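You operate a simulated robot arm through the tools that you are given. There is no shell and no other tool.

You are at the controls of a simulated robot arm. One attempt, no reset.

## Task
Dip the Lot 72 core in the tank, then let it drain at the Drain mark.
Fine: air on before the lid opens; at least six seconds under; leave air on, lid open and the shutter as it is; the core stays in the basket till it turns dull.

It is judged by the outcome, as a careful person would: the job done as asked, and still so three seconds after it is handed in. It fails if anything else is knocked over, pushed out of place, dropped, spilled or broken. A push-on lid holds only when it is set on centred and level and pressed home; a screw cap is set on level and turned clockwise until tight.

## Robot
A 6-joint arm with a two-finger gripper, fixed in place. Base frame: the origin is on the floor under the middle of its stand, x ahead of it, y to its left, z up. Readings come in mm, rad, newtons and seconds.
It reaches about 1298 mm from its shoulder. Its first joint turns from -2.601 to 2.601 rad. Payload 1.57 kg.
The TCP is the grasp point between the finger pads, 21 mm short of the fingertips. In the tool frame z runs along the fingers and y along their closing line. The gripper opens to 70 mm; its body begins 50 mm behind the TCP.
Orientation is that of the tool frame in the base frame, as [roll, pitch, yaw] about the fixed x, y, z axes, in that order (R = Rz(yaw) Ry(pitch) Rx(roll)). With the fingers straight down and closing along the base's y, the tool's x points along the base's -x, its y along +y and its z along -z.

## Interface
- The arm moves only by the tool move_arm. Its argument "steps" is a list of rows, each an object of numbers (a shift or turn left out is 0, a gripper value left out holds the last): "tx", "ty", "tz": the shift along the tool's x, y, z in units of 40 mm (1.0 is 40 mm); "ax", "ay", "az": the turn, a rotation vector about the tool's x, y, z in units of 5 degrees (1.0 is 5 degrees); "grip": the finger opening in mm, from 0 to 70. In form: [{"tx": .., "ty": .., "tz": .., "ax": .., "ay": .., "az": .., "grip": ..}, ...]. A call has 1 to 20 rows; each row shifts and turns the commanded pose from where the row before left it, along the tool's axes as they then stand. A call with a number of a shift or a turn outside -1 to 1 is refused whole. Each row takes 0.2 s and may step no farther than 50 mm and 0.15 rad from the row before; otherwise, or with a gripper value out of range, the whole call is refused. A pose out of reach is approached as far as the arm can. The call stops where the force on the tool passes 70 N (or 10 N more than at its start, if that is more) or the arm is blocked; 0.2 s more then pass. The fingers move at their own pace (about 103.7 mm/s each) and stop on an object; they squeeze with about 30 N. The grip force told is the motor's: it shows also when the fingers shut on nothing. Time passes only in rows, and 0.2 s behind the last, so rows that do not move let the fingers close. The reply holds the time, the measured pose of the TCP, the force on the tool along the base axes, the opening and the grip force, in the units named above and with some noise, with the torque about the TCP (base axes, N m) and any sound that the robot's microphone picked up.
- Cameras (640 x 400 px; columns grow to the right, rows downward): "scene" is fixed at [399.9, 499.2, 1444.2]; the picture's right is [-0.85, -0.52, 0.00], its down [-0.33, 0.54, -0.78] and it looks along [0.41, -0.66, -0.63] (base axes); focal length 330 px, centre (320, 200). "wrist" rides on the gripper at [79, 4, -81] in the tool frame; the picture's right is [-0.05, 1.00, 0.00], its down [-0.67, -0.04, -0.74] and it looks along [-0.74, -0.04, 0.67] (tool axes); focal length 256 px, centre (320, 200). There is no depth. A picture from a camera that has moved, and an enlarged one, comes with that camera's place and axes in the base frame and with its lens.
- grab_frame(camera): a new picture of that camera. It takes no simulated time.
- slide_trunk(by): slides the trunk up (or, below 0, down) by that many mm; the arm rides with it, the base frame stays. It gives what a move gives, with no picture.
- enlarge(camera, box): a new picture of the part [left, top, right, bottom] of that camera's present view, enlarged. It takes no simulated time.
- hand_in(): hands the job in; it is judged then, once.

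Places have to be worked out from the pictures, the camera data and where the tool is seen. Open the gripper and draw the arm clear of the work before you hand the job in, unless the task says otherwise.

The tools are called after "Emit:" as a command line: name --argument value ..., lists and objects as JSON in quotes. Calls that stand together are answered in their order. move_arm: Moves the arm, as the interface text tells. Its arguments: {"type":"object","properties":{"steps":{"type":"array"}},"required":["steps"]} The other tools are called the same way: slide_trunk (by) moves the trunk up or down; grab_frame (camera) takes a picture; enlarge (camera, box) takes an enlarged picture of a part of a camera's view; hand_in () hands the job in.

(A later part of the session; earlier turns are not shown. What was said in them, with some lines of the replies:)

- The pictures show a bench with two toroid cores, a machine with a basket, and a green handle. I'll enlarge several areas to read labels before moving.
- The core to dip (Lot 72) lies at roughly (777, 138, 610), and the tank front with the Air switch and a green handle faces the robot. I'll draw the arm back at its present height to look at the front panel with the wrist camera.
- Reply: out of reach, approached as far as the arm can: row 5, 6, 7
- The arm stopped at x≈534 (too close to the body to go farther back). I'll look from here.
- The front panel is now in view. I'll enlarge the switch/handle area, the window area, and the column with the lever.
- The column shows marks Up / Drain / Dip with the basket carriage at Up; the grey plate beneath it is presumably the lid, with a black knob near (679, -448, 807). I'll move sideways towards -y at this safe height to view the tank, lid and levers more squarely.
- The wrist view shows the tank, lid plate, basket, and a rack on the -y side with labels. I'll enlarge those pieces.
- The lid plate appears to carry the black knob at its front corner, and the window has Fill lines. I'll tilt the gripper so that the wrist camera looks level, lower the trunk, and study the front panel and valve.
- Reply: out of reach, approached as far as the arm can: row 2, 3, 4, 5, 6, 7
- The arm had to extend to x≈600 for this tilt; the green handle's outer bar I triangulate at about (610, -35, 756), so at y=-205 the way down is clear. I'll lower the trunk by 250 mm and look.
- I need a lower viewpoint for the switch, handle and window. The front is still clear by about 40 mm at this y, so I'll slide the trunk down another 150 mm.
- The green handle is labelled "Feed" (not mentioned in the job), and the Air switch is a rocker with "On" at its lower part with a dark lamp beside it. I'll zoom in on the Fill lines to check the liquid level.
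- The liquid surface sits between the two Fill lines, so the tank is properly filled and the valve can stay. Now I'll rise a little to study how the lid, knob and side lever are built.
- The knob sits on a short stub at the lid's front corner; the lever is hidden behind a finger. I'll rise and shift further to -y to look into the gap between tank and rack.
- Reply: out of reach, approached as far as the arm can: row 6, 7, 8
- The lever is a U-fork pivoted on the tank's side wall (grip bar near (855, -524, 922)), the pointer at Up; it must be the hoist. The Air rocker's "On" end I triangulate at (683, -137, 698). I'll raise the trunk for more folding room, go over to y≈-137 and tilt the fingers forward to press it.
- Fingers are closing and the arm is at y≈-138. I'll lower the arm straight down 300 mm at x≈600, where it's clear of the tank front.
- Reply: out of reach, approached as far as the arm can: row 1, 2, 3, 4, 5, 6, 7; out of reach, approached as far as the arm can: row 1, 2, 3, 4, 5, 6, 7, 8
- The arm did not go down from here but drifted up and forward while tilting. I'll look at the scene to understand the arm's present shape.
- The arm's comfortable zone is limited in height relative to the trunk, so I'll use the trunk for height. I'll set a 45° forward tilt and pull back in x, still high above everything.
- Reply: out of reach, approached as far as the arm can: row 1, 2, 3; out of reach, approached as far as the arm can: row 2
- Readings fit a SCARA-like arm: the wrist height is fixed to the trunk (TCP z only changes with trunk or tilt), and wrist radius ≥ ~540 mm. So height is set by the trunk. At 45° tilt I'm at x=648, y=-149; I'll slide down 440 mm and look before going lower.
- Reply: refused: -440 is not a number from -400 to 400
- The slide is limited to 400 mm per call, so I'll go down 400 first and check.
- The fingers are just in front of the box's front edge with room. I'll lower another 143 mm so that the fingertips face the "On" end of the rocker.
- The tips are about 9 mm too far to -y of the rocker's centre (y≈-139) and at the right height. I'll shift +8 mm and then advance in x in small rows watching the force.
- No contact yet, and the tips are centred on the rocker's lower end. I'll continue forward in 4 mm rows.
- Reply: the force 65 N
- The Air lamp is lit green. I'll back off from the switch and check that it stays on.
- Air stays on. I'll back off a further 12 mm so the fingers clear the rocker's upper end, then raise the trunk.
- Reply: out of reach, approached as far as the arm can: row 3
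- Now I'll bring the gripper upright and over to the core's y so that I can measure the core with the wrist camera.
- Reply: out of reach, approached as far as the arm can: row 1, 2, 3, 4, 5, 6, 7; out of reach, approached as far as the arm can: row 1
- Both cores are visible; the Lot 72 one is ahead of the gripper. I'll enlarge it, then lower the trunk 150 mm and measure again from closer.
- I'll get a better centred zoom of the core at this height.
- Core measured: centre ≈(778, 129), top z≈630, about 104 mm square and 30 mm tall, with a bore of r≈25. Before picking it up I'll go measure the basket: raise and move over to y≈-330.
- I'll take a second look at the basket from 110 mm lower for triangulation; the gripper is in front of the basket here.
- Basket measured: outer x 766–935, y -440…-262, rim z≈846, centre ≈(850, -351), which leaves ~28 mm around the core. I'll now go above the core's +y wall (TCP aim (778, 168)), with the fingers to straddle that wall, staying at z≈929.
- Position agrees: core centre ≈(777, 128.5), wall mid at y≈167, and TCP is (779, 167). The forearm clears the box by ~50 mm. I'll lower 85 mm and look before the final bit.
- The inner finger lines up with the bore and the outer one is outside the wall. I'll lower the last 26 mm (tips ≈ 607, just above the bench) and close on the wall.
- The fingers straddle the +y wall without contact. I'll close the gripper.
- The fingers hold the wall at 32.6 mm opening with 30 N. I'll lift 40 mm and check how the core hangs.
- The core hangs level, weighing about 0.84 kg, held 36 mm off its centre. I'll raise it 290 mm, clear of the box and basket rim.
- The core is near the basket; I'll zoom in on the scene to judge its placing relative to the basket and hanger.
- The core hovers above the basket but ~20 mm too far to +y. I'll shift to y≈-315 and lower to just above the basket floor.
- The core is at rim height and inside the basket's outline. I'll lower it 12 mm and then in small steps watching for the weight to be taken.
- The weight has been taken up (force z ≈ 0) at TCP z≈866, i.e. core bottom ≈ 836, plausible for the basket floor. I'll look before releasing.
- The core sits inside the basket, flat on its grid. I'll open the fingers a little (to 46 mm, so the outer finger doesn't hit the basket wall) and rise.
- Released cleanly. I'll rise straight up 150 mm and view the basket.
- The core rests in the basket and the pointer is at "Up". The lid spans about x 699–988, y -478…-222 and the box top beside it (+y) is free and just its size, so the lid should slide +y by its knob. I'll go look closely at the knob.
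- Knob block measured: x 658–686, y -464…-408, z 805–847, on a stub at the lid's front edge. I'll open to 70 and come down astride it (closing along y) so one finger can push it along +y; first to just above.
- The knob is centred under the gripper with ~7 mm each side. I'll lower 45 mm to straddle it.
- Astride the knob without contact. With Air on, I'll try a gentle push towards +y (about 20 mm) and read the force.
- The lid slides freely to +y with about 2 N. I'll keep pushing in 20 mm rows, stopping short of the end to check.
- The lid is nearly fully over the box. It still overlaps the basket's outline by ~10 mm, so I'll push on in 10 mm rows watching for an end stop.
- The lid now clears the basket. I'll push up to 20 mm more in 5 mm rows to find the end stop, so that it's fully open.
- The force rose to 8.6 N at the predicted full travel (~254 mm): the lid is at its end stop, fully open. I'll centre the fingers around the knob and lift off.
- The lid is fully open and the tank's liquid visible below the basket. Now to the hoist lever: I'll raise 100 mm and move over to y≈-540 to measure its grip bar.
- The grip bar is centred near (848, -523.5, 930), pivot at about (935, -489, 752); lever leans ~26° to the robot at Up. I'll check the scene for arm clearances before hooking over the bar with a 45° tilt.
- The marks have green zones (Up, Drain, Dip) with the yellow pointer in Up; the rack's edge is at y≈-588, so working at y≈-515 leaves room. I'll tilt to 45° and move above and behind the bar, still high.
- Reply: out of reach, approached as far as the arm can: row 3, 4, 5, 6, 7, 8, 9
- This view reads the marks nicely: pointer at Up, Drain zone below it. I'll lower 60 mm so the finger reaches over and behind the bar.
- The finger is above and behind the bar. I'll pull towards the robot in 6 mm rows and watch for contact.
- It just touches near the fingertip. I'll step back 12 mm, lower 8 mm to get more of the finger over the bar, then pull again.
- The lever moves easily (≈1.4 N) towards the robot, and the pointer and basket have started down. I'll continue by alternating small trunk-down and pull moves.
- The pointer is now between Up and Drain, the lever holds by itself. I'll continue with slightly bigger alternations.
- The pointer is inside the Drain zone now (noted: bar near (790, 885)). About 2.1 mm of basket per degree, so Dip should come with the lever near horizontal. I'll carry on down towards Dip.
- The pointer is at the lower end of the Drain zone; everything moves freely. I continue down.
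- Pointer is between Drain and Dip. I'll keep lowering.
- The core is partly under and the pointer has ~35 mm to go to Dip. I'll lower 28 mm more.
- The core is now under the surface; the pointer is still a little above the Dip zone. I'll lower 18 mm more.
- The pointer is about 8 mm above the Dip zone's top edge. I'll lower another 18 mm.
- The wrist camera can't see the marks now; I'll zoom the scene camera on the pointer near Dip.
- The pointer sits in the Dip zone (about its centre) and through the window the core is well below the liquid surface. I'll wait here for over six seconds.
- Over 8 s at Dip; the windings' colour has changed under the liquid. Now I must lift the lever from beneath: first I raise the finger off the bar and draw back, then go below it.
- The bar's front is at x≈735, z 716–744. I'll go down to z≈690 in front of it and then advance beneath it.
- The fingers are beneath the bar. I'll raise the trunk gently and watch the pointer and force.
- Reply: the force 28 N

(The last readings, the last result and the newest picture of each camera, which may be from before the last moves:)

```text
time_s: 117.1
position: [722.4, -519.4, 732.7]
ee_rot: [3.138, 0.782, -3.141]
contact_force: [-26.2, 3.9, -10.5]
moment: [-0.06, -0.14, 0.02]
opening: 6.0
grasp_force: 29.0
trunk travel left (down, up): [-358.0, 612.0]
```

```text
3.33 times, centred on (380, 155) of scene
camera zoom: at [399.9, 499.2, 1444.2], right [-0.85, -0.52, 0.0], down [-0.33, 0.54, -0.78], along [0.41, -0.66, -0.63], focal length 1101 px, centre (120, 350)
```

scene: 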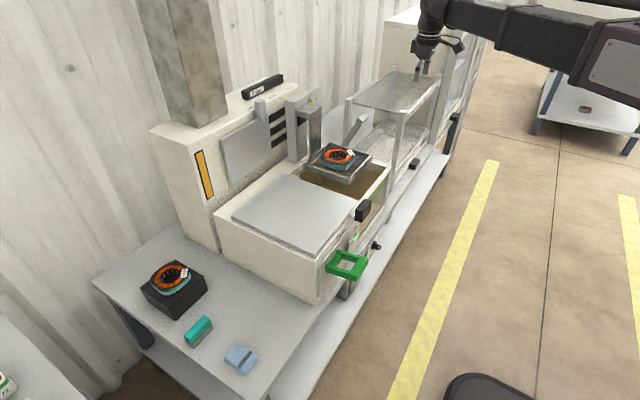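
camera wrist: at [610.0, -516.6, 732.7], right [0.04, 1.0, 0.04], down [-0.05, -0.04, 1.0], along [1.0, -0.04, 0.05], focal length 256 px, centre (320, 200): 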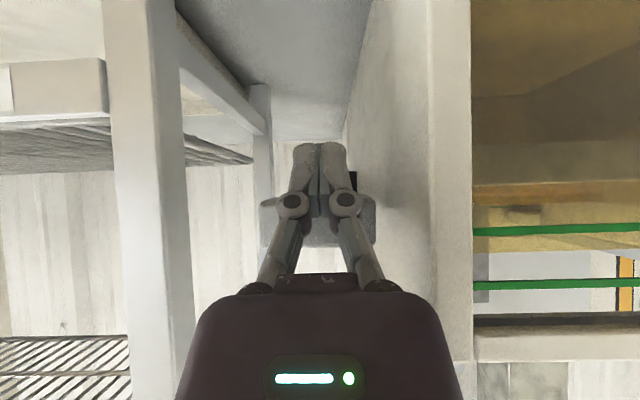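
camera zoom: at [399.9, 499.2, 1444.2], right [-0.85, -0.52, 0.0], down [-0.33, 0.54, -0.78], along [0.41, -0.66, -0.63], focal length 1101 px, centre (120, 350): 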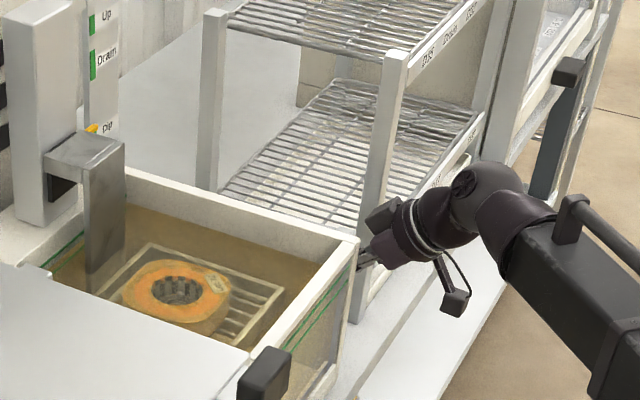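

It lifts: the pointer has left Dip upward with about 28 N on the finger. I'll continue in steps.

Emit:
slide_trunk --by 25

Emit:
grab_frame --camera "wrist"

Emit:
enlarge --camera "scene" --box '[310, 95, 450, 215]'

```text
time_s: 117.8
position: [724.1, -520.3, 756.6]
ee_rot: [3.141, 0.786, 3.141]
contact_force: [-6.2, 2.0, -4.9]
moment: [-0.06, -0.53, -0.05]
opening: 5.9
grasp_force: 28.9
trunk travel left (down, up): [-383.0, 587.0]
```

```text
taken
camera wrist: at [612.0, -516.9, 757.6], right [0.04, 1.0, 0.04], down [-0.06, -0.04, 1.0], along [1.0, -0.04, 0.05], focal length 256 px, centre (320, 200)
```

wrist: 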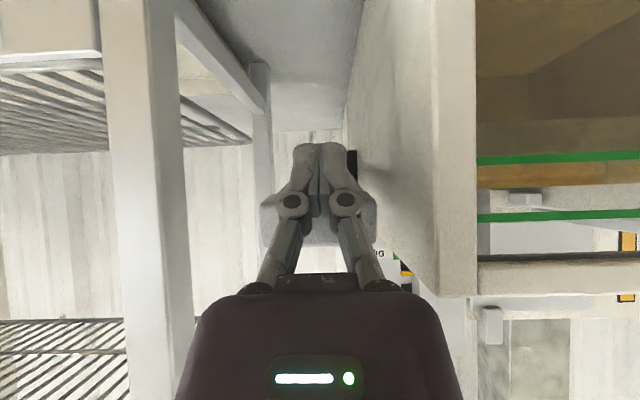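

```text
3.33 times, centred on (380, 155) of scene
camera zoom: at [399.9, 499.2, 1444.2], right [-0.85, -0.52, 0.0], down [-0.33, 0.54, -0.78], along [0.41, -0.66, -0.63], focal length 1101 px, centre (120, 350)
```

zoom: 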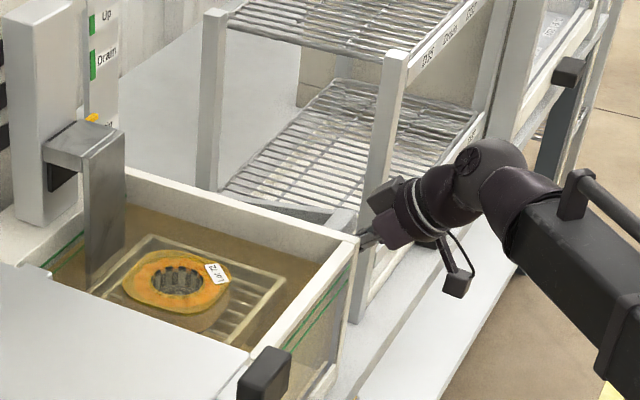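

The core is coming out of the liquid. I'll keep raising, with a small advance to stay well under the bar.

Emit:
slide_trunk --by 25

Emit:
move_arm --steps '[{"tx": -0.09, "tz": 0.09}, {"tx": -0.09, "tz": 0.09}]'

Emit:
slide_trunk --by 20

Emit:
grab_frame --camera "wrist"

Emit:
enlarge --camera "scene" --box '[310, 95, 450, 215]'

```text
time_s: 118.5
position: [725.5, -520.0, 782.7]
ee_rot: [3.139, 0.784, 3.139]
contact_force: [-0.3, 0.3, -0.5]
moment: [-0.01, 0.01, -0.02]
opening: 0.1
grasp_force: 28.8
trunk travel left (down, up): [-408.0, 562.0]
```

```text
time_s: 119.1
position: [733.0, -519.3, 781.3]
ee_rot: [3.141, 0.782, -3.141]
contact_force: [-22.8, 0.3, -9.4]
moment: [-0.1, -0.23, -0.16]
opening: 6.1
grasp_force: 28.4
trunk travel left (down, up): [-408.0, 562.0]
```

```text
time_s: 119.8
position: [734.5, -519.0, 801.4]
ee_rot: [3.141, 0.786, 3.141]
contact_force: [-0.6, 0.2, 0.6]
moment: [-0.01, -0.01, -0.04]
opening: 0.2
grasp_force: 29.0
trunk travel left (down, up): [-428.0, 542.0]
```

```text
taken
camera wrist: at [623.3, -516.3, 802.6], right [0.04, 1.0, 0.04], down [-0.06, -0.04, 1.0], along [1.0, -0.04, 0.05], focal length 256 px, centre (320, 200)
```

wrist: 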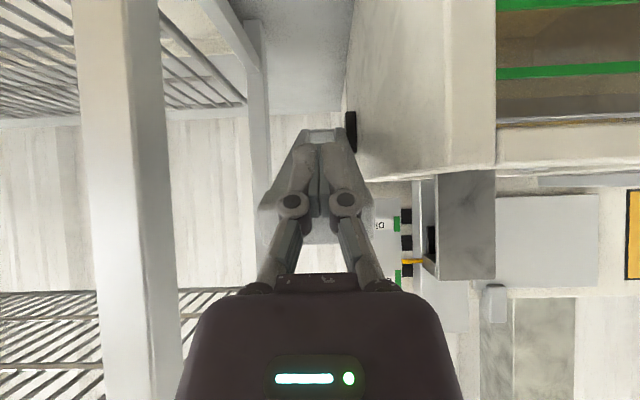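

```text
3.33 times, centred on (380, 155) of scene
camera zoom: at [399.9, 499.2, 1444.2], right [-0.85, -0.52, 0.0], down [-0.33, 0.54, -0.78], along [0.41, -0.66, -0.63], focal length 1101 px, centre (120, 350)
```

zoom: 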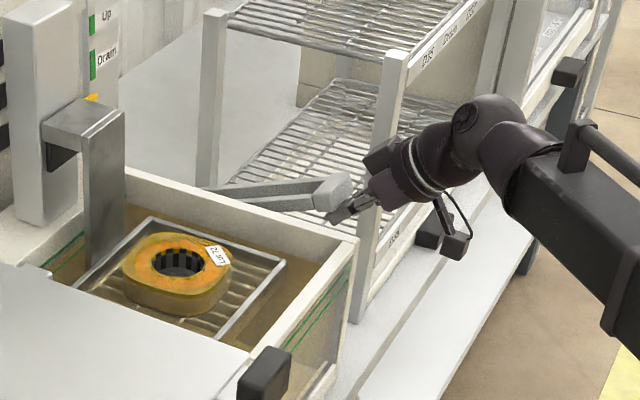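

The core, coated amber, is above the liquid; the pointer has a little way to go to Drain. Continuing in small steps.

Emit:
move_arm --steps '[{"tx": -0.09, "tz": 0.09}, {"tx": -0.09, "tz": 0.09}]'

Emit:
slide_trunk --by 22

Emit:
grab_frame --camera "wrist"

Emit:
enlarge --camera "scene" --box '[310, 95, 350, 145]'

```text
time_s: 120.3
position: [744.2, -520.0, 800.6]
ee_rot: [3.141, 0.781, -3.141]
contact_force: [-14.9, 0.5, -7.9]
moment: [-0.03, -0.27, -0.03]
opening: 5.9
grasp_force: 28.5
trunk travel left (down, up): [-428.0, 542.0]
```

```text
time_s: 121.0
position: [745.3, -520.0, 824.6]
ee_rot: [3.14, 0.787, 3.139]
contact_force: [-0.9, -0.3, 0.2]
moment: [0.01, -0.03, -0.03]
opening: 0.0
grasp_force: 29.0
trunk travel left (down, up): [-450.0, 520.0]
```

```text
taken
camera wrist: at [633.4, -516.4, 824.5], right [0.04, 1.0, 0.04], down [-0.06, -0.04, 1.0], along [1.0, -0.04, 0.05], focal length 256 px, centre (320, 200)
```

wrist: 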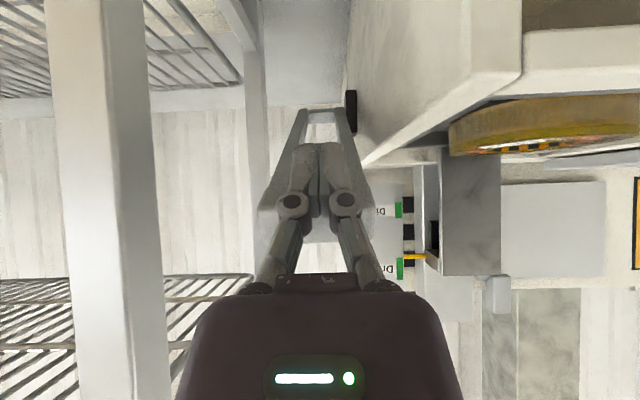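

```text
8.00 times, centred on (330, 120) of scene
camera zoom: at [399.9, 499.2, 1444.2], right [-0.85, -0.52, 0.0], down [-0.33, 0.54, -0.78], along [0.41, -0.66, -0.63], focal length 2643 px, centre (240, 840)
```

zoom: 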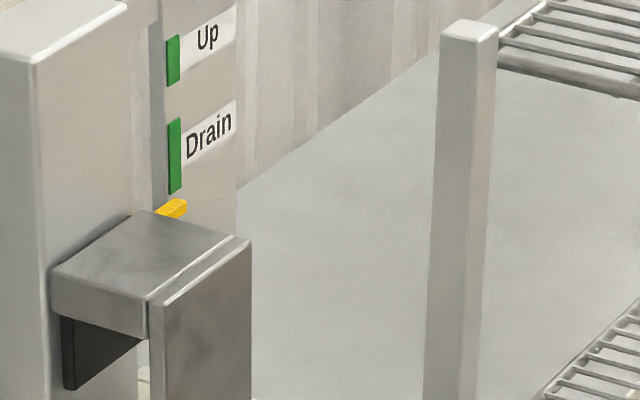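

Pointer is just under the Drain zone; it needs about 24 mm more to be mid-zone. Another step.

Emit:
move_arm --steps '[{"tx": -0.09, "tz": 0.09}, {"tx": -0.09, "tz": 0.09}]'

Emit:
slide_trunk --by 14

Emit:
grab_frame --camera "wrist"

Emit:
enlarge --camera "scene" --box '[310, 95, 350, 145]'

```text
time_s: 121.6
position: [754.3, -520.1, 823.4]
ee_rot: [3.139, 0.783, 3.14]
contact_force: [-13.2, 0.6, -5.8]
moment: [-0.02, -0.27, -0.01]
opening: 6.0
grasp_force: 28.3
trunk travel left (down, up): [-450.0, 520.0]
```

```text
time_s: 122.2
position: [754.9, -519.6, 839.0]
ee_rot: [3.14, 0.785, 3.139]
contact_force: [0.2, 1.0, 0.6]
moment: [-0.03, -0.02, 0.01]
opening: 0.1
grasp_force: 28.4
trunk travel left (down, up): [-464.0, 506.0]
```

```text
taken
camera wrist: at [643.3, -516.3, 838.5], right [0.04, 1.0, 0.04], down [-0.06, -0.04, 1.0], along [1.0, -0.04, 0.05], focal length 256 px, centre (320, 200)
```

wrist: 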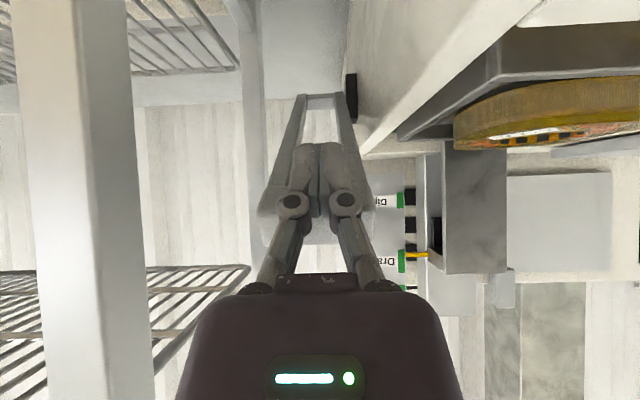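

```text
8.00 times, centred on (330, 120) of scene
camera zoom: at [399.9, 499.2, 1444.2], right [-0.85, -0.52, 0.0], down [-0.33, 0.54, -0.78], along [0.41, -0.66, -0.63], focal length 2643 px, centre (240, 840)
```

zoom: 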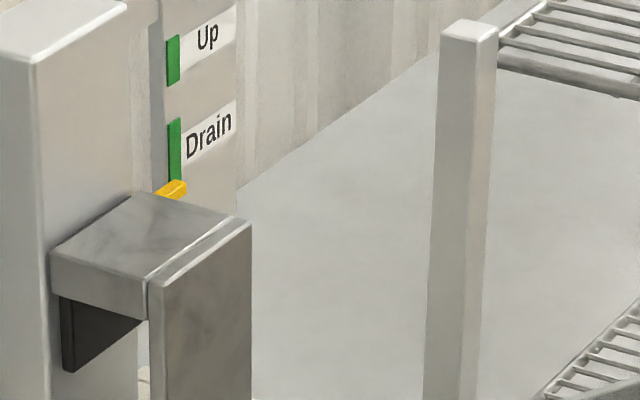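

The pointer has entered the lower part of the Drain zone; I'll bring it to mid-zone with two more small steps.

Emit:
move_arm --steps '[{"tx": -0.09, "tz": 0.09}, {"tx": -0.09, "tz": 0.09}]'

Emit:
slide_trunk --by 12

Emit:
move_arm --steps '[{"tx": -0.09, "tz": 0.09}]'

Emit:
grab_frame --camera "wrist"

Emit:
enlarge --camera "scene" --box '[310, 95, 350, 145]'

```text
time_s: 122.8
position: [764.9, -518.9, 836.2]
ee_rot: [3.14, 0.78, 3.141]
contact_force: [-13.3, 0.6, -8.9]
moment: [-0.01, -0.24, 0.0]
opening: 6.0
grasp_force: 28.9
trunk travel left (down, up): [-464.0, 506.0]
```

```text
time_s: 123.5
position: [766.4, -518.6, 848.8]
ee_rot: [3.139, 0.786, 3.141]
contact_force: [0.3, 0.6, -0.4]
moment: [-0.01, 0.01, -0.01]
opening: 0.0
grasp_force: 29.0
trunk travel left (down, up): [-476.0, 494.0]
```

```text
time_s: 123.8
position: [769.6, -520.5, 849.8]
ee_rot: [3.139, 0.782, -3.141]
contact_force: [-13.9, -0.6, -7.2]
moment: [-0.03, -0.22, -0.01]
opening: 0.0
grasp_force: 28.5
trunk travel left (down, up): [-476.0, 494.0]
```

```text
taken
camera wrist: at [656.7, -516.3, 850.3], right [0.04, 1.0, 0.04], down [-0.05, -0.04, 1.0], along [1.0, -0.04, 0.05], focal length 256 px, centre (320, 200)
```

wrist: 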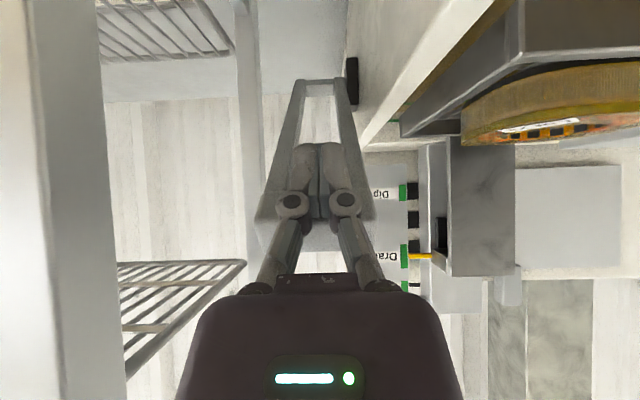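

```text
8.00 times, centred on (330, 120) of scene
camera zoom: at [399.9, 499.2, 1444.2], right [-0.85, -0.52, 0.0], down [-0.33, 0.54, -0.78], along [0.41, -0.66, -0.63], focal length 2643 px, centre (240, 840)
```

zoom: 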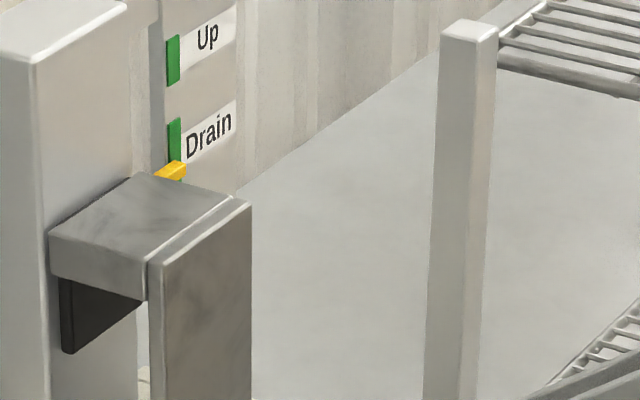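

Pointer is mid-zone at Drain in both views. I'll draw the finger back from the lever and check that it holds.

Emit:
move_arm --steps '[{"tx": 0.2, "tz": -0.2}, {"tx": 0.4, "tz": -0.4}, {"tx": 0.4, "tz": -0.4}, {"tx": 0.4, "tz": -0.4}]'

Emit:
slide_trunk --by 150

Emit:
grab_frame --camera "wrist"

Emit:
enlarge --camera "scene" --box '[290, 90, 430, 210]'

Emit:
enlarge --camera "scene" --box '[310, 95, 350, 145]'

```text
time_s: 124.8
position: [690.8, -518.4, 849.4]
ee_rot: [3.14, 0.783, -3.141]
contact_force: [0.5, 0.0, 0.2]
moment: [-0.02, 0.0, -0.02]
opening: 0.0
grasp_force: 28.6
trunk travel left (down, up): [-476.0, 494.0]
```

```text
time_s: 126.6
position: [691.2, -519.2, 1000.7]
ee_rot: [3.141, 0.783, 3.139]
contact_force: [-0.2, -0.1, -0.4]
moment: [-0.01, 0.02, -0.02]
opening: 0.0
grasp_force: 28.5
trunk travel left (down, up): [-626.0, 344.0]
```

```text
taken
camera wrist: at [578.8, -516.7, 1000.0], right [0.04, 1.0, 0.04], down [-0.05, -0.04, 1.0], along [1.0, -0.04, 0.05], focal length 256 px, centre (320, 200)
```

wrist: 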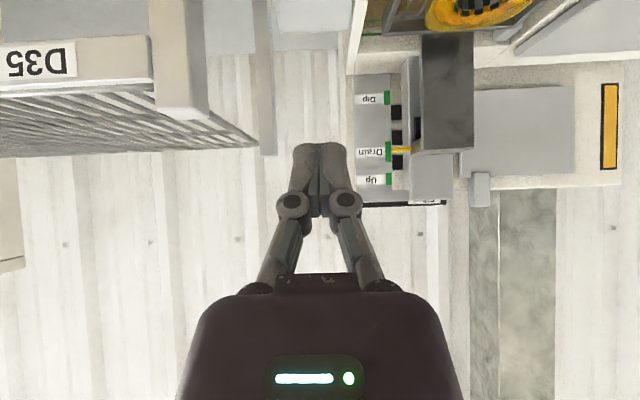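

```text
3.33 times, centred on (360, 150) of scene
camera zoom: at [399.9, 499.2, 1444.2], right [-0.85, -0.52, 0.0], down [-0.33, 0.54, -0.78], along [0.41, -0.66, -0.63], focal length 1101 px, centre (187, 367)
```

zoom: 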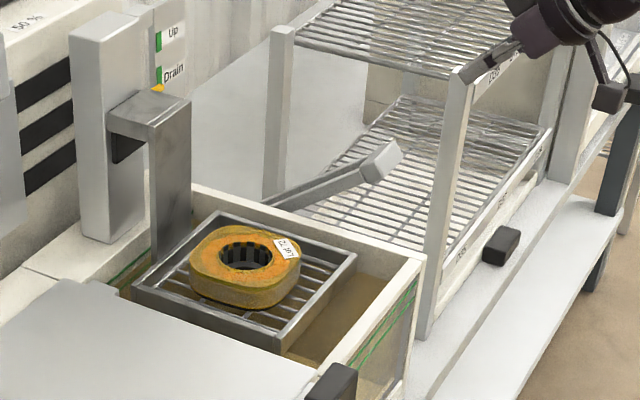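

```text
8.00 times, centred on (330, 120) of scene
camera zoom: at [399.9, 499.2, 1444.2], right [-0.85, -0.52, 0.0], down [-0.33, 0.54, -0.78], along [0.41, -0.66, -0.63], focal length 2643 px, centre (240, 840)
```

zoom: 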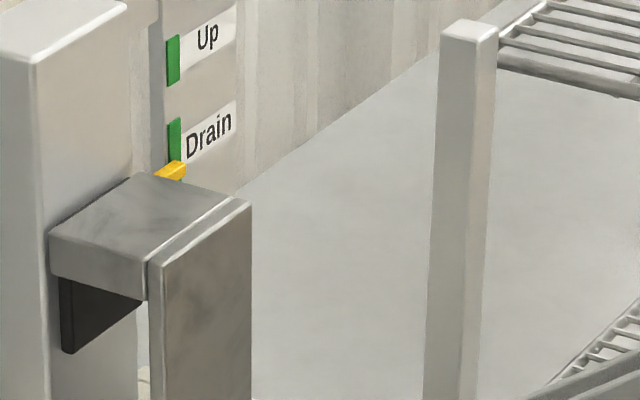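

The lever holds and the pointer stays mid-Drain. I'll right the gripper and move to where the wrist camera sees the core, clear of everything, while it drains.

Emit:
move_arm --steps '[{"ay": 1, "ty": 0.5}, {"ay": 1, "ty": 0.5}, {"ay": 1, "ty": 0.5}, {"ay": 1, "ty": 0.5}, {"ay": 1, "ty": 0.5}, {"ay": 1, "ty": 0.5}, {"ay": 1, "ty": 0.5}, {"ay": 1, "ty": 0.5}, {"ay": 1, "grip": 60}, {"grip": 60}]'

Emit:
slide_trunk --by 90

Emit:
grab_frame --camera "wrist"

Emit:
enlarge --camera "scene" --box '[310, 130, 390, 190]'

```text
time_s: 128.8
position: [690.2, -359.8, 945.2]
ee_rot: [-3.14, -0.004, 3.14]
contact_force: [0.1, -0.4, 0.2]
moment: [0.01, 0.02, -0.01]
opening: 59.9
grasp_force: 0.0
out of reach, approached as far as the arm can: row 1, 2, 3, 4, 5, 6, 7
trunk travel left (down, up): [-626.0, 344.0]
```

```text
time_s: 130.1
position: [690.5, -359.1, 1034.8]
ee_rot: [3.14, -0.001, -3.141]
contact_force: [-0.1, 0.9, -0.2]
moment: [0.02, 0.02, -0.01]
opening: 59.9
grasp_force: 0.0
trunk travel left (down, up): [-716.0, 254.0]
```

```text
taken
camera wrist: at [612.8, -356.6, 1115.6], right [0.05, 1.0, 0.0], down [0.67, -0.04, 0.74], along [0.74, -0.04, -0.67], focal length 256 px, centre (320, 200)
```

wrist: 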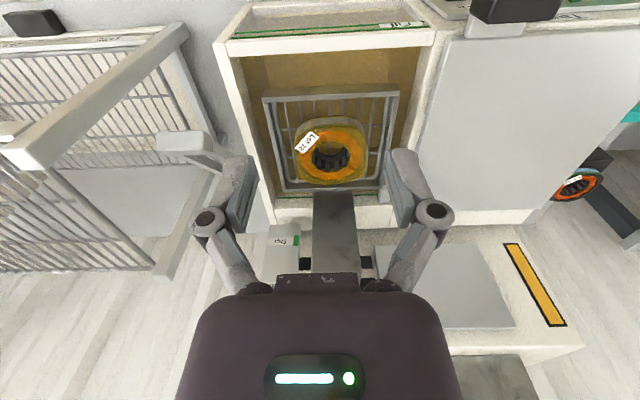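

```text
6.67 times, centred on (350, 160) of scene
camera zoom: at [399.9, 499.2, 1444.2], right [-0.85, -0.52, 0.0], down [-0.33, 0.54, -0.78], along [0.41, -0.66, -0.63], focal length 2203 px, centre (120, 467)
```

zoom: 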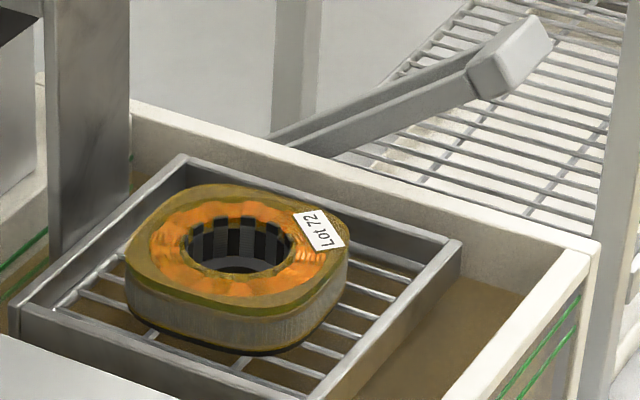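

The core is wet-looking amber in the basket at Drain. I'll take a close baseline look and wait.

Emit:
enlarge --camera "wrist" --box '[280, 100, 390, 200]'

Emit:
move_arm --steps '[{}, {}, {}, {}, {}, {}, {}, {}, {}, {}, {}, {}, {}, {}, {}, {}, {}, {}, {}, {}]'

Emit:
enlarge --camera "wrist" --box '[280, 100, 390, 200]'

Emit:
enlarge --camera "scene" --box '[310, 130, 390, 190]'

```text
4.00 times, centred on (335, 150) of wrist
camera zoom: at [612.8, -356.6, 1115.6], right [0.05, 1.0, 0.0], down [0.67, -0.04, 0.74], along [0.74, -0.04, -0.67], focal length 1024 px, centre (260, 400)
```

zoom: 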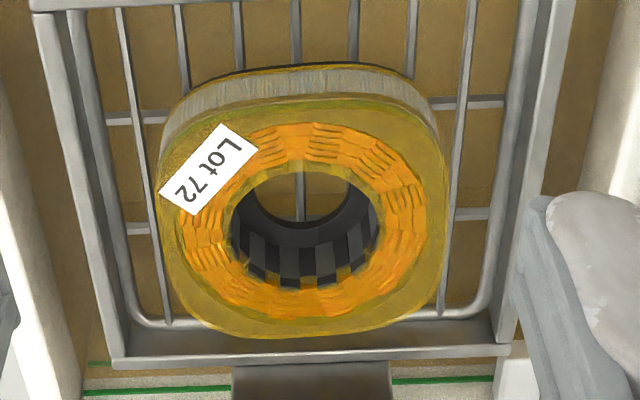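

```text
time_s: 134.2
position: [691.4, -359.5, 1035.7]
ee_rot: [3.139, -0.002, -3.139]
contact_force: [-0.2, -0.5, 0.0]
moment: [-0.02, 0.01, -0.02]
opening: 59.7
grasp_force: 0.1
trunk travel left (down, up): [-716.0, 254.0]
```

```text
4.00 times, centred on (335, 150) of wrist
camera zoom: at [612.7, -356.6, 1115.7], right [0.05, 1.0, 0.0], down [0.67, -0.04, 0.74], along [0.74, -0.04, -0.67], focal length 1024 px, centre (260, 400)
```

zoom: 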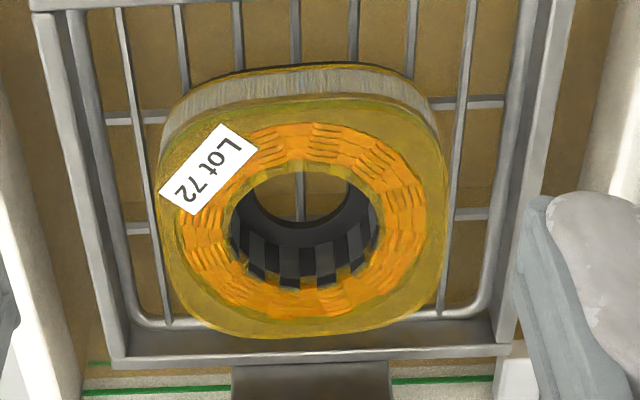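

```text
6.67 times, centred on (350, 160) of scene
camera zoom: at [399.9, 499.2, 1444.2], right [-0.85, -0.52, 0.0], down [-0.33, 0.54, -0.78], along [0.41, -0.66, -0.63], focal length 2203 px, centre (120, 467)
```

zoom: 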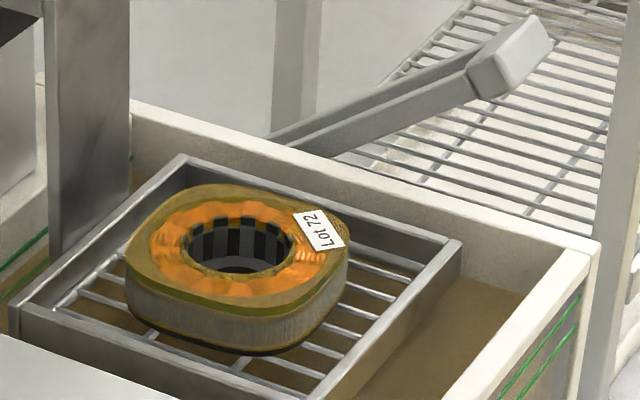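

No clear change yet after ~12 s at Drain. I'll keep waiting.

Emit:
move_arm --steps '[{}, {}, {}, {}, {}, {}, {}, {}, {}, {}, {}, {}, {}, {}, {}, {}, {}, {}, {}, {}]'

Emit:
move_arm --steps '[{}, {}, {}, {}, {}, {}, {}, {}, {}, {}, {}, {}, {}, {}, {}, {}, {}, {}, {}, {}]'

Emit:
move_arm --steps '[{}, {}, {}, {}, {}, {}, {}, {}, {}, {}, {}, {}, {}, {}, {}, {}, {}, {}, {}, {}]'

Emit:
enlarge --camera "wrist" --box '[280, 100, 390, 200]'

Emit:
enlarge --camera "scene" --box '[310, 130, 390, 190]'

```text
time_s: 138.4
position: [690.9, -359.4, 1035.1]
ee_rot: [3.141, 0.0, -3.14]
contact_force: [0.6, 0.2, -0.5]
moment: [-0.02, 0.01, -0.03]
opening: 59.8
grasp_force: 0.1
trunk travel left (down, up): [-716.0, 254.0]
```

```text
time_s: 142.7
position: [690.9, -358.8, 1034.6]
ee_rot: [3.141, -0.001, -3.14]
contact_force: [-0.2, 0.7, 0.2]
moment: [-0.02, 0.01, 0.0]
opening: 59.9
grasp_force: 0.0
trunk travel left (down, up): [-716.0, 254.0]
```

```text
time_s: 146.8
position: [690.3, -359.4, 1035.4]
ee_rot: [3.141, -0.001, -3.14]
contact_force: [-0.6, -1.2, 0.5]
moment: [-0.01, -0.02, 0.02]
opening: 60.1
grasp_force: 0.0
trunk travel left (down, up): [-716.0, 254.0]
```

```text
4.00 times, centred on (335, 150) of wrist
camera zoom: at [612.7, -356.6, 1115.7], right [0.05, 1.0, 0.0], down [0.67, -0.04, 0.74], along [0.74, -0.04, -0.67], focal length 1024 px, centre (260, 400)
```

zoom: 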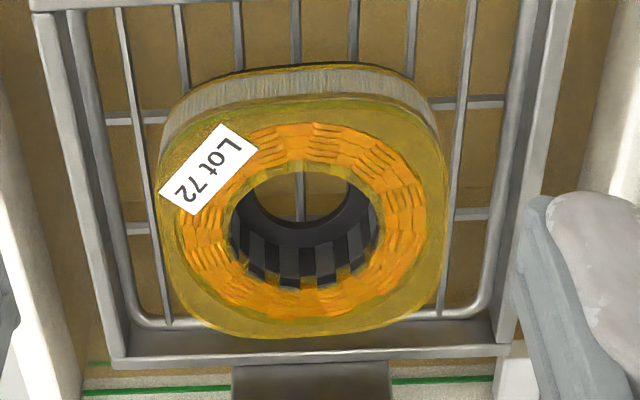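

```text
6.67 times, centred on (350, 160) of scene
camera zoom: at [399.9, 499.2, 1444.2], right [-0.85, -0.52, 0.0], down [-0.33, 0.54, -0.78], along [0.41, -0.66, -0.63], focal length 2203 px, centre (120, 467)
```

zoom: 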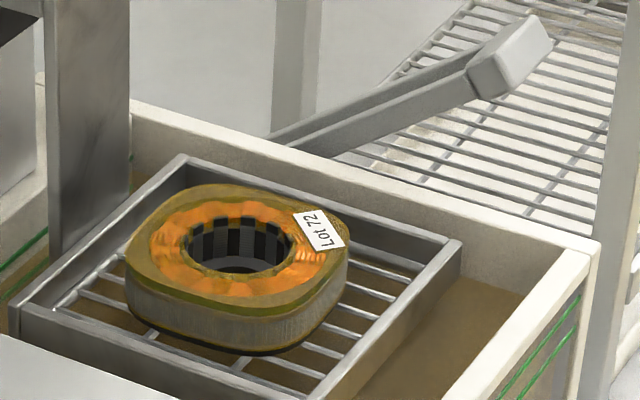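

Still glossy amber after ~23 s at Drain. I'll keep waiting.

Emit:
move_arm --steps '[{}, {}, {}, {}, {}, {}, {}, {}, {}, {}, {}, {}, {}, {}, {}, {}, {}, {}, {}, {}]'

Emit:
move_arm --steps '[{}, {}, {}, {}, {}, {}, {}, {}, {}, {}, {}, {}, {}, {}, {}, {}, {}, {}, {}, {}]'

Emit:
move_arm --steps '[{}, {}, {}, {}, {}, {}, {}, {}, {}, {}, {}, {}, {}, {}, {}, {}, {}, {}, {}, {}]'

Emit:
move_arm --steps '[{}, {}, {}, {}, {}, {}, {}, {}, {}, {}, {}, {}, {}, {}, {}, {}, {}, {}, {}, {}]'

Emit:
enlarge --camera "wrist" --box '[280, 100, 390, 200]'

Emit:
enlarge --camera "scene" --box '[290, 90, 430, 210]'

```text
time_s: 151.1
position: [690.2, -360.5, 1035.7]
ee_rot: [3.14, 0.0, -3.138]
contact_force: [-0.7, 0.7, 0.8]
moment: [0.0, 0.01, -0.02]
opening: 59.8
grasp_force: 0.0
trunk travel left (down, up): [-716.0, 254.0]
```

```text
time_s: 155.2
position: [690.2, -359.3, 1035.9]
ee_rot: [3.139, -0.002, -3.139]
contact_force: [0.1, 0.3, 0.2]
moment: [0.04, -0.01, -0.04]
opening: 60.1
grasp_force: 0.1
trunk travel left (down, up): [-716.0, 254.0]
```

```text
time_s: 159.4
position: [691.1, -359.0, 1034.2]
ee_rot: [3.14, -0.003, -3.141]
contact_force: [0.7, -0.3, -0.1]
moment: [0.0, -0.01, 0.02]
opening: 59.8
grasp_force: 0.2
trunk travel left (down, up): [-716.0, 254.0]
```

```text
time_s: 163.7
position: [691.1, -359.8, 1035.0]
ee_rot: [3.139, -0.002, -3.141]
contact_force: [-0.2, -0.3, 0.2]
moment: [0.03, 0.0, 0.04]
opening: 59.9
grasp_force: 0.1
trunk travel left (down, up): [-716.0, 254.0]
```

```text
4.00 times, centred on (335, 150) of wrist
camera zoom: at [612.7, -356.6, 1115.7], right [0.05, 1.0, 0.0], down [0.67, -0.04, 0.74], along [0.74, -0.04, -0.67], focal length 1024 px, centre (260, 400)
```

zoom: 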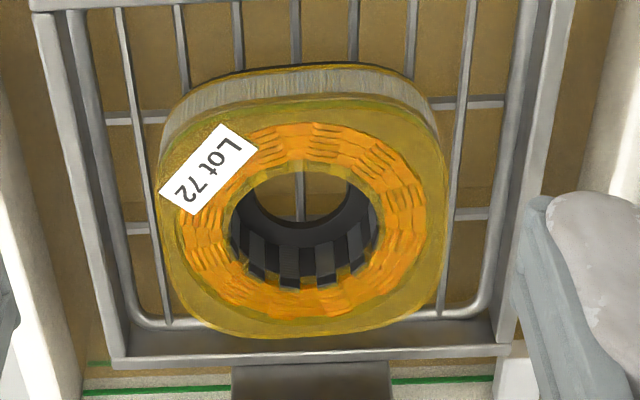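

```text
3.33 times, centred on (360, 150) of scene
camera zoom: at [399.9, 499.2, 1444.2], right [-0.85, -0.52, 0.0], down [-0.33, 0.54, -0.78], along [0.41, -0.66, -0.63], focal length 1101 px, centre (187, 367)
```

zoom: 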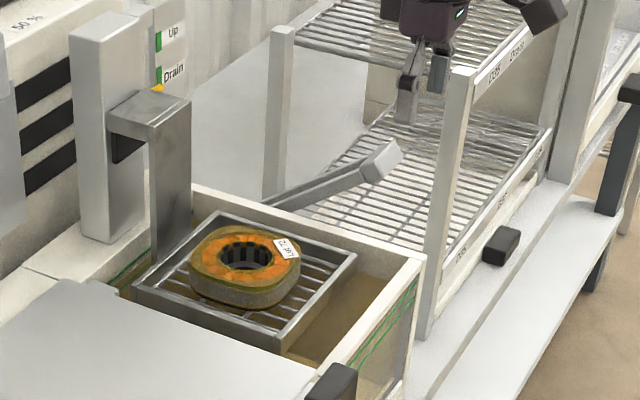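

No visible change yet at ~39 s of draining; the pointer is still in Drain. I'll wait considerably longer.

Emit:
move_arm --steps '[{}, {}, {}, {}, {}, {}, {}, {}, {}, {}, {}, {}, {}, {}, {}, {}, {}, {}, {}, {}]'

Emit:
move_arm --steps '[{}, {}, {}, {}, {}, {}, {}, {}, {}, {}, {}, {}, {}, {}, {}, {}, {}, {}, {}, {}]'

Emit:
move_arm --steps '[{}, {}, {}, {}, {}, {}, {}, {}, {}, {}, {}, {}, {}, {}, {}, {}, {}, {}, {}, {}]'

Emit:
move_arm --steps '[{}, {}, {}, {}, {}, {}, {}, {}, {}, {}, {}, {}, {}, {}, {}, {}, {}, {}, {}, {}]'

Emit:
move_arm --steps '[{}, {}, {}, {}, {}, {}, {}, {}, {}, {}, {}, {}, {}, {}, {}, {}, {}, {}, {}, {}]'

Emit:
enlarge --camera "wrist" --box '[280, 100, 390, 200]'

Emit:
enlarge --camera "scene" --box '[310, 130, 390, 190]'

```text
time_s: 167.8
position: [689.8, -359.0, 1034.3]
ee_rot: [3.141, -0.001, -3.141]
contact_force: [-0.1, -0.1, 0.0]
moment: [0.01, -0.01, 0.02]
opening: 60.0
grasp_force: 0.0
trunk travel left (down, up): [-716.0, 254.0]
```

```text
time_s: 172.1
position: [690.6, -358.3, 1034.6]
ee_rot: [3.14, -0.002, -3.141]
contact_force: [-0.4, -0.5, 0.0]
moment: [0.01, 0.0, 0.0]
opening: 59.9
grasp_force: 0.1
trunk travel left (down, up): [-716.0, 254.0]
```

```text
time_s: 176.2
position: [690.2, -360.1, 1034.9]
ee_rot: [3.141, -0.001, 3.141]
contact_force: [-0.3, 0.6, 0.2]
moment: [0.02, 0.01, 0.02]
opening: 59.7
grasp_force: 0.0
trunk travel left (down, up): [-716.0, 254.0]
```

```text
time_s: 180.4
position: [690.1, -359.3, 1035.1]
ee_rot: [3.139, 0.0, -3.141]
contact_force: [-1.2, -0.1, 0.0]
moment: [0.02, -0.03, 0.0]
opening: 59.8
grasp_force: 0.1
trunk travel left (down, up): [-716.0, 254.0]
```

```text
time_s: 184.7
position: [690.7, -359.8, 1034.3]
ee_rot: [3.141, -0.001, -3.14]
contact_force: [0.1, 0.6, 0.1]
moment: [-0.05, -0.04, 0.01]
opening: 59.9
grasp_force: 0.1
trunk travel left (down, up): [-716.0, 254.0]
```

```text
4.00 times, centred on (335, 150) of wrist
camera zoom: at [612.7, -356.6, 1115.7], right [0.05, 1.0, 0.0], down [0.67, -0.04, 0.74], along [0.74, -0.04, -0.67], focal length 1024 px, centre (260, 400)
```

zoom: 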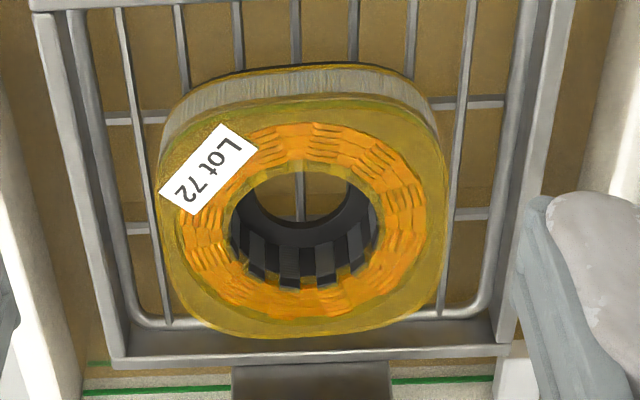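

```text
6.67 times, centred on (350, 160) of scene
camera zoom: at [399.9, 499.2, 1444.2], right [-0.85, -0.52, 0.0], down [-0.33, 0.54, -0.78], along [0.41, -0.66, -0.63], focal length 2203 px, centre (120, 467)
```

zoom: 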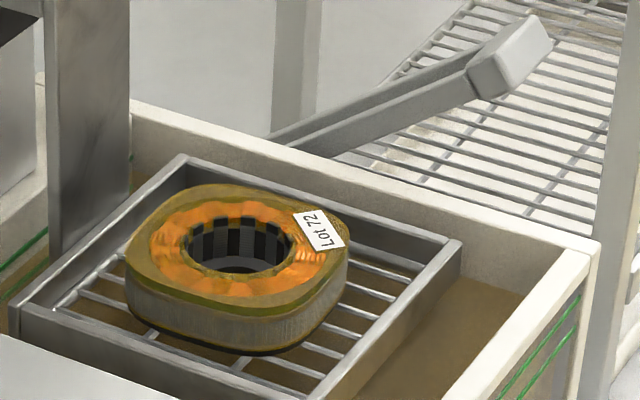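

No change between t=130 and t=185, so the change may already have happened by t=130 (earlier pictures showed a more golden, shiny coat). To compare like with like I'll return to the exact viewpoint of t=126.6 and look at the core from there.

Emit:
move_arm --steps '[{"ay": -1, "ty": -0.5}, {"ay": -1, "ty": -0.5}, {"ay": -1, "ty": -0.5}, {"ay": -1, "ty": -0.5}, {"ay": -1, "ty": -0.5}, {"ay": -1, "ty": -0.5}, {"ay": -1, "ty": -0.5}, {"ay": -1, "ty": -0.5}, {"ay": -1}]'

Emit:
slide_trunk --by -88

Emit:
grab_frame --camera "wrist"

Emit:
enlarge --camera "scene" --box '[290, 90, 430, 210]'

```text
time_s: 186.7
position: [690.3, -520.5, 1089.3]
ee_rot: [3.14, 0.783, 3.141]
contact_force: [-0.4, 0.7, -0.3]
moment: [0.01, 0.01, 0.01]
opening: 60.2
grasp_force: 0.1
out of reach, approached as far as the arm can: row 3, 4, 5, 6, 7, 8, 9
trunk travel left (down, up): [-716.0, 254.0]
```

```text
time_s: 187.9
position: [690.3, -519.8, 1000.8]
ee_rot: [3.141, 0.782, 3.141]
contact_force: [-0.1, 0.1, -1.3]
moment: [0.01, -0.02, -0.02]
opening: 60.2
grasp_force: 0.0
trunk travel left (down, up): [-628.0, 342.0]
```

```text
taken
camera wrist: at [578.0, -516.8, 1002.1], right [0.04, 1.0, 0.04], down [-0.05, -0.04, 1.0], along [1.0, -0.04, 0.05], focal length 256 px, centre (320, 200)
```

wrist: 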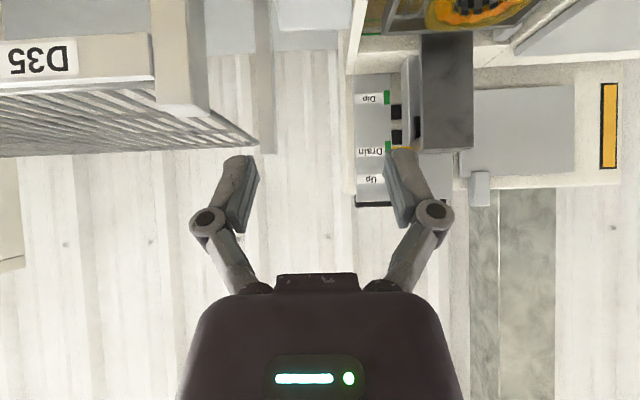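

```text
3.33 times, centred on (360, 150) of scene
camera zoom: at [399.9, 499.2, 1444.2], right [-0.85, -0.52, 0.0], down [-0.33, 0.54, -0.78], along [0.41, -0.66, -0.63], focal length 1101 px, centre (187, 367)
```

zoom: 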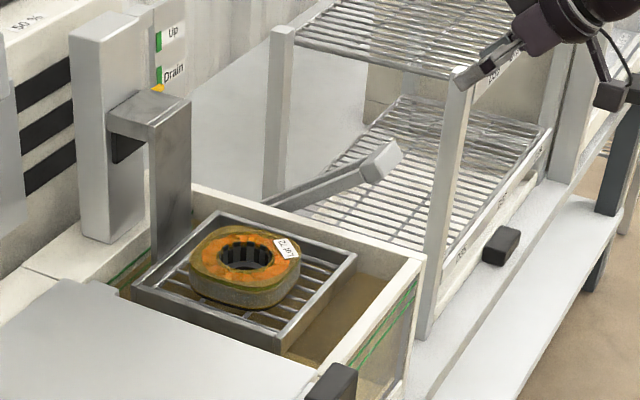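

Compared with t=126.6 from the same viewpoints, the coat has clearly gone from shiny gold to a dull brownish finish, so the draining is done; the pointer is still at Drain. I'll raise the arm clear with the gripper open and check everything once more.

Emit:
slide_trunk --by 200

Emit:
move_arm --steps '[{"ty": 0.8, "grip": 70}, {"ty": 0.8}, {"ty": 0.8}, {"ty": 0.8}, {"ty": 0.8}, {}]'

Emit:
grab_frame --camera "scene"

Emit:
enlarge --camera "scene" --box '[310, 95, 350, 145]'

Emit:
enlarge --camera "scene" --box '[220, 80, 400, 280]'

```text
time_s: 190.1
position: [690.1, -521.0, 1201.0]
ee_rot: [3.139, 0.783, -3.141]
contact_force: [0.9, -0.6, 0.2]
moment: [0.01, 0.02, 0.0]
opening: 60.2
grasp_force: 0.0
trunk travel left (down, up): [-828.0, 142.0]
```

```text
time_s: 191.4
position: [689.5, -359.0, 1200.1]
ee_rot: [3.14, 0.782, -3.142]
contact_force: [-0.1, -0.5, 0.0]
moment: [-0.06, -0.01, 0.0]
opening: 70.0
grasp_force: 0.1
trunk travel left (down, up): [-828.0, 142.0]
```

```text
taken
```

scene: 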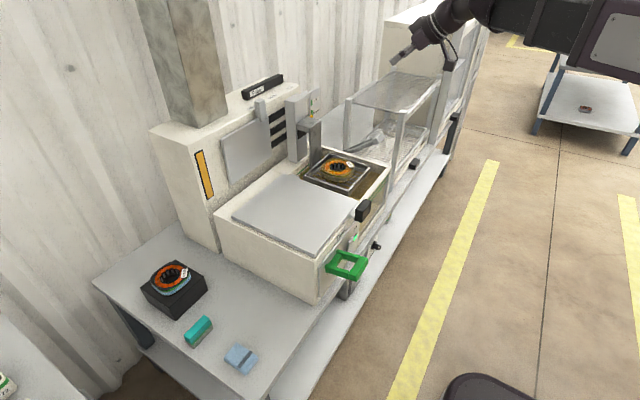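

```text
8.00 times, centred on (330, 120) of scene
camera zoom: at [399.9, 499.2, 1444.2], right [-0.85, -0.52, 0.0], down [-0.33, 0.54, -0.78], along [0.41, -0.66, -0.63], focal length 2643 px, centre (240, 840)
```

zoom: 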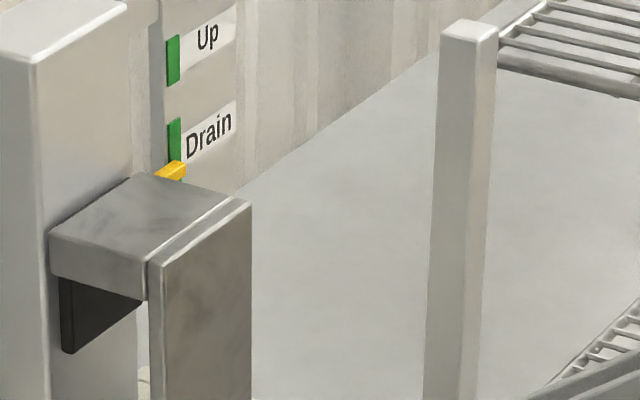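

```text
2.00 times, centred on (310, 180) of scene
camera zoom: at [399.9, 499.2, 1444.2], right [-0.85, -0.52, 0.0], down [-0.33, 0.54, -0.78], along [0.41, -0.66, -0.63], focal length 661 px, centre (340, 240)
```

zoom: 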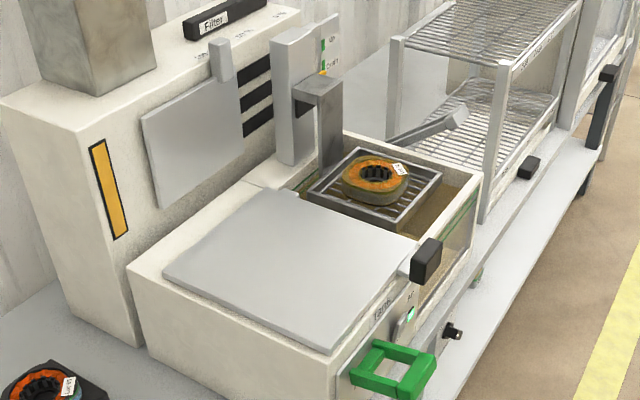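

Everything stands as it should: Air lamp lit, lid fully open, shutter untouched, core in the basket at Drain. I'll wait a bit longer for certainty and take one last close look at the core.

Emit:
move_arm --steps '[{}, {}, {}, {}, {}, {}, {}, {}, {}, {}, {}, {}, {}, {}, {}, {}, {}, {}, {}, {}]'

Emit:
move_arm --steps '[{}, {}, {}, {}, {}, {}, {}, {}, {}, {}, {}, {}, {}, {}, {}, {}, {}, {}, {}, {}]'

Emit:
move_arm --steps '[{}, {}, {}, {}, {}, {}, {}, {}, {}, {}, {}, {}, {}, {}, {}, {}, {}, {}, {}, {}]'

Emit:
move_arm --steps '[{}, {}, {}, {}, {}, {}, {}, {}, {}, {}, {}, {}, {}, {}, {}, {}, {}, {}, {}, {}]'

Emit:
enlarge --camera "scene" --box '[310, 130, 390, 190]'

Emit:
enlarge --camera "scene" --box '[290, 90, 430, 210]'

```text
time_s: 195.7
position: [689.1, -359.4, 1202.6]
ee_rot: [3.139, 0.783, 3.141]
contact_force: [0.2, -0.2, -0.8]
moment: [0.0, 0.03, 0.0]
opening: 69.7
grasp_force: 0.1
trunk travel left (down, up): [-828.0, 142.0]
```

```text
time_s: 199.8
position: [689.2, -359.5, 1201.1]
ee_rot: [3.141, 0.783, 3.141]
contact_force: [-0.2, 0.3, -1.3]
moment: [0.02, 0.02, -0.04]
opening: 70.2
grasp_force: 0.0
trunk travel left (down, up): [-828.0, 142.0]
```

```text
time_s: 204.1
position: [690.1, -358.4, 1201.2]
ee_rot: [3.139, 0.782, -3.141]
contact_force: [0.9, -0.4, -0.3]
moment: [-0.02, 0.05, -0.01]
opening: 70.0
grasp_force: 0.1
trunk travel left (down, up): [-828.0, 142.0]
```

```text
time_s: 208.2
position: [691.3, -358.3, 1202.1]
ee_rot: [3.139, 0.782, 3.141]
contact_force: [-0.5, 0.0, -1.2]
moment: [0.0, 0.0, 0.0]
opening: 69.8
grasp_force: 0.0
trunk travel left (down, up): [-828.0, 142.0]
```

```text
6.67 times, centred on (350, 160) of scene
camera zoom: at [399.9, 499.2, 1444.2], right [-0.85, -0.52, 0.0], down [-0.33, 0.54, -0.78], along [0.41, -0.66, -0.63], focal length 2203 px, centre (120, 467)
```

zoom: 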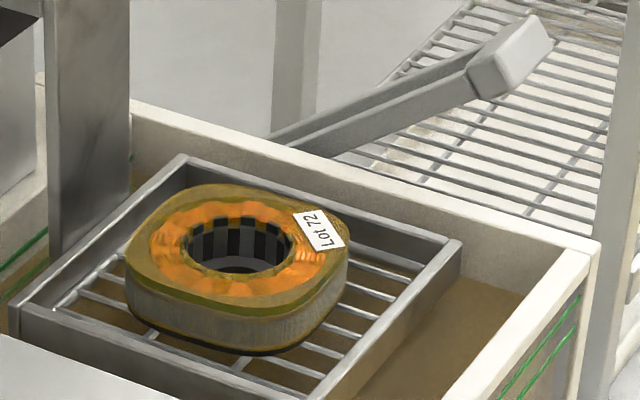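

```text
3.33 times, centred on (360, 150) of scene
camera zoom: at [399.9, 499.2, 1444.2], right [-0.85, -0.52, 0.0], down [-0.33, 0.54, -0.78], along [0.41, -0.66, -0.63], focal length 1101 px, centre (187, 367)
```

zoom: 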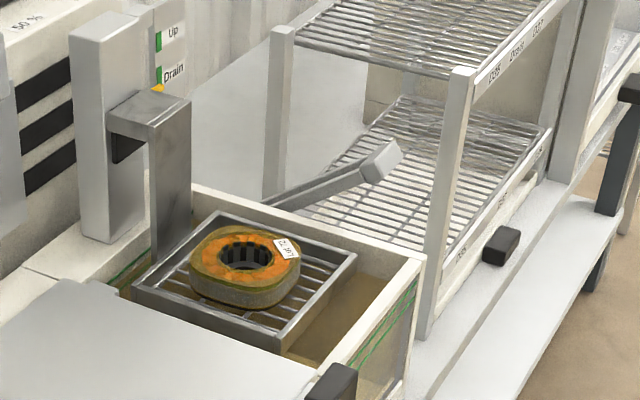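

The core's look has not changed since t≈130, about 80 s ago: it has drained to the dull finish and rests in the basket with the pointer at Drain. The gripper is open and the arm is well clear, so I hand in.

Emit:
hand_in

```text
The job is handed in.
```

I've handed the job in. The Lot 72 core was dipped and is resting in the basket with the pointer in the middle of the Drain zone. I haven't had the judgement back.

- **Air and lid:** I switched Air on first and its lamp lit. Only then did I slide the lid fully open. Both are still that way.
- **Dip:** The core was in the Dip zone and fully under for about 9 seconds.
- **Drain:** The lever held at Drain on its own for about 84 seconds before hand-in.
- **Dull finish:** This is my judgement from the pictures. The coat looked shiny and golden at about 126 seconds and dull brown by about 130. It did not change in the roughly 80 seconds after that.
- **Left alone:** I did not touch the shutter, the valve, the green Feed handle or the Lot 65 core. Nothing was knocked over or spilled that I could see.

The gripper is open and the arm is clear of the work.
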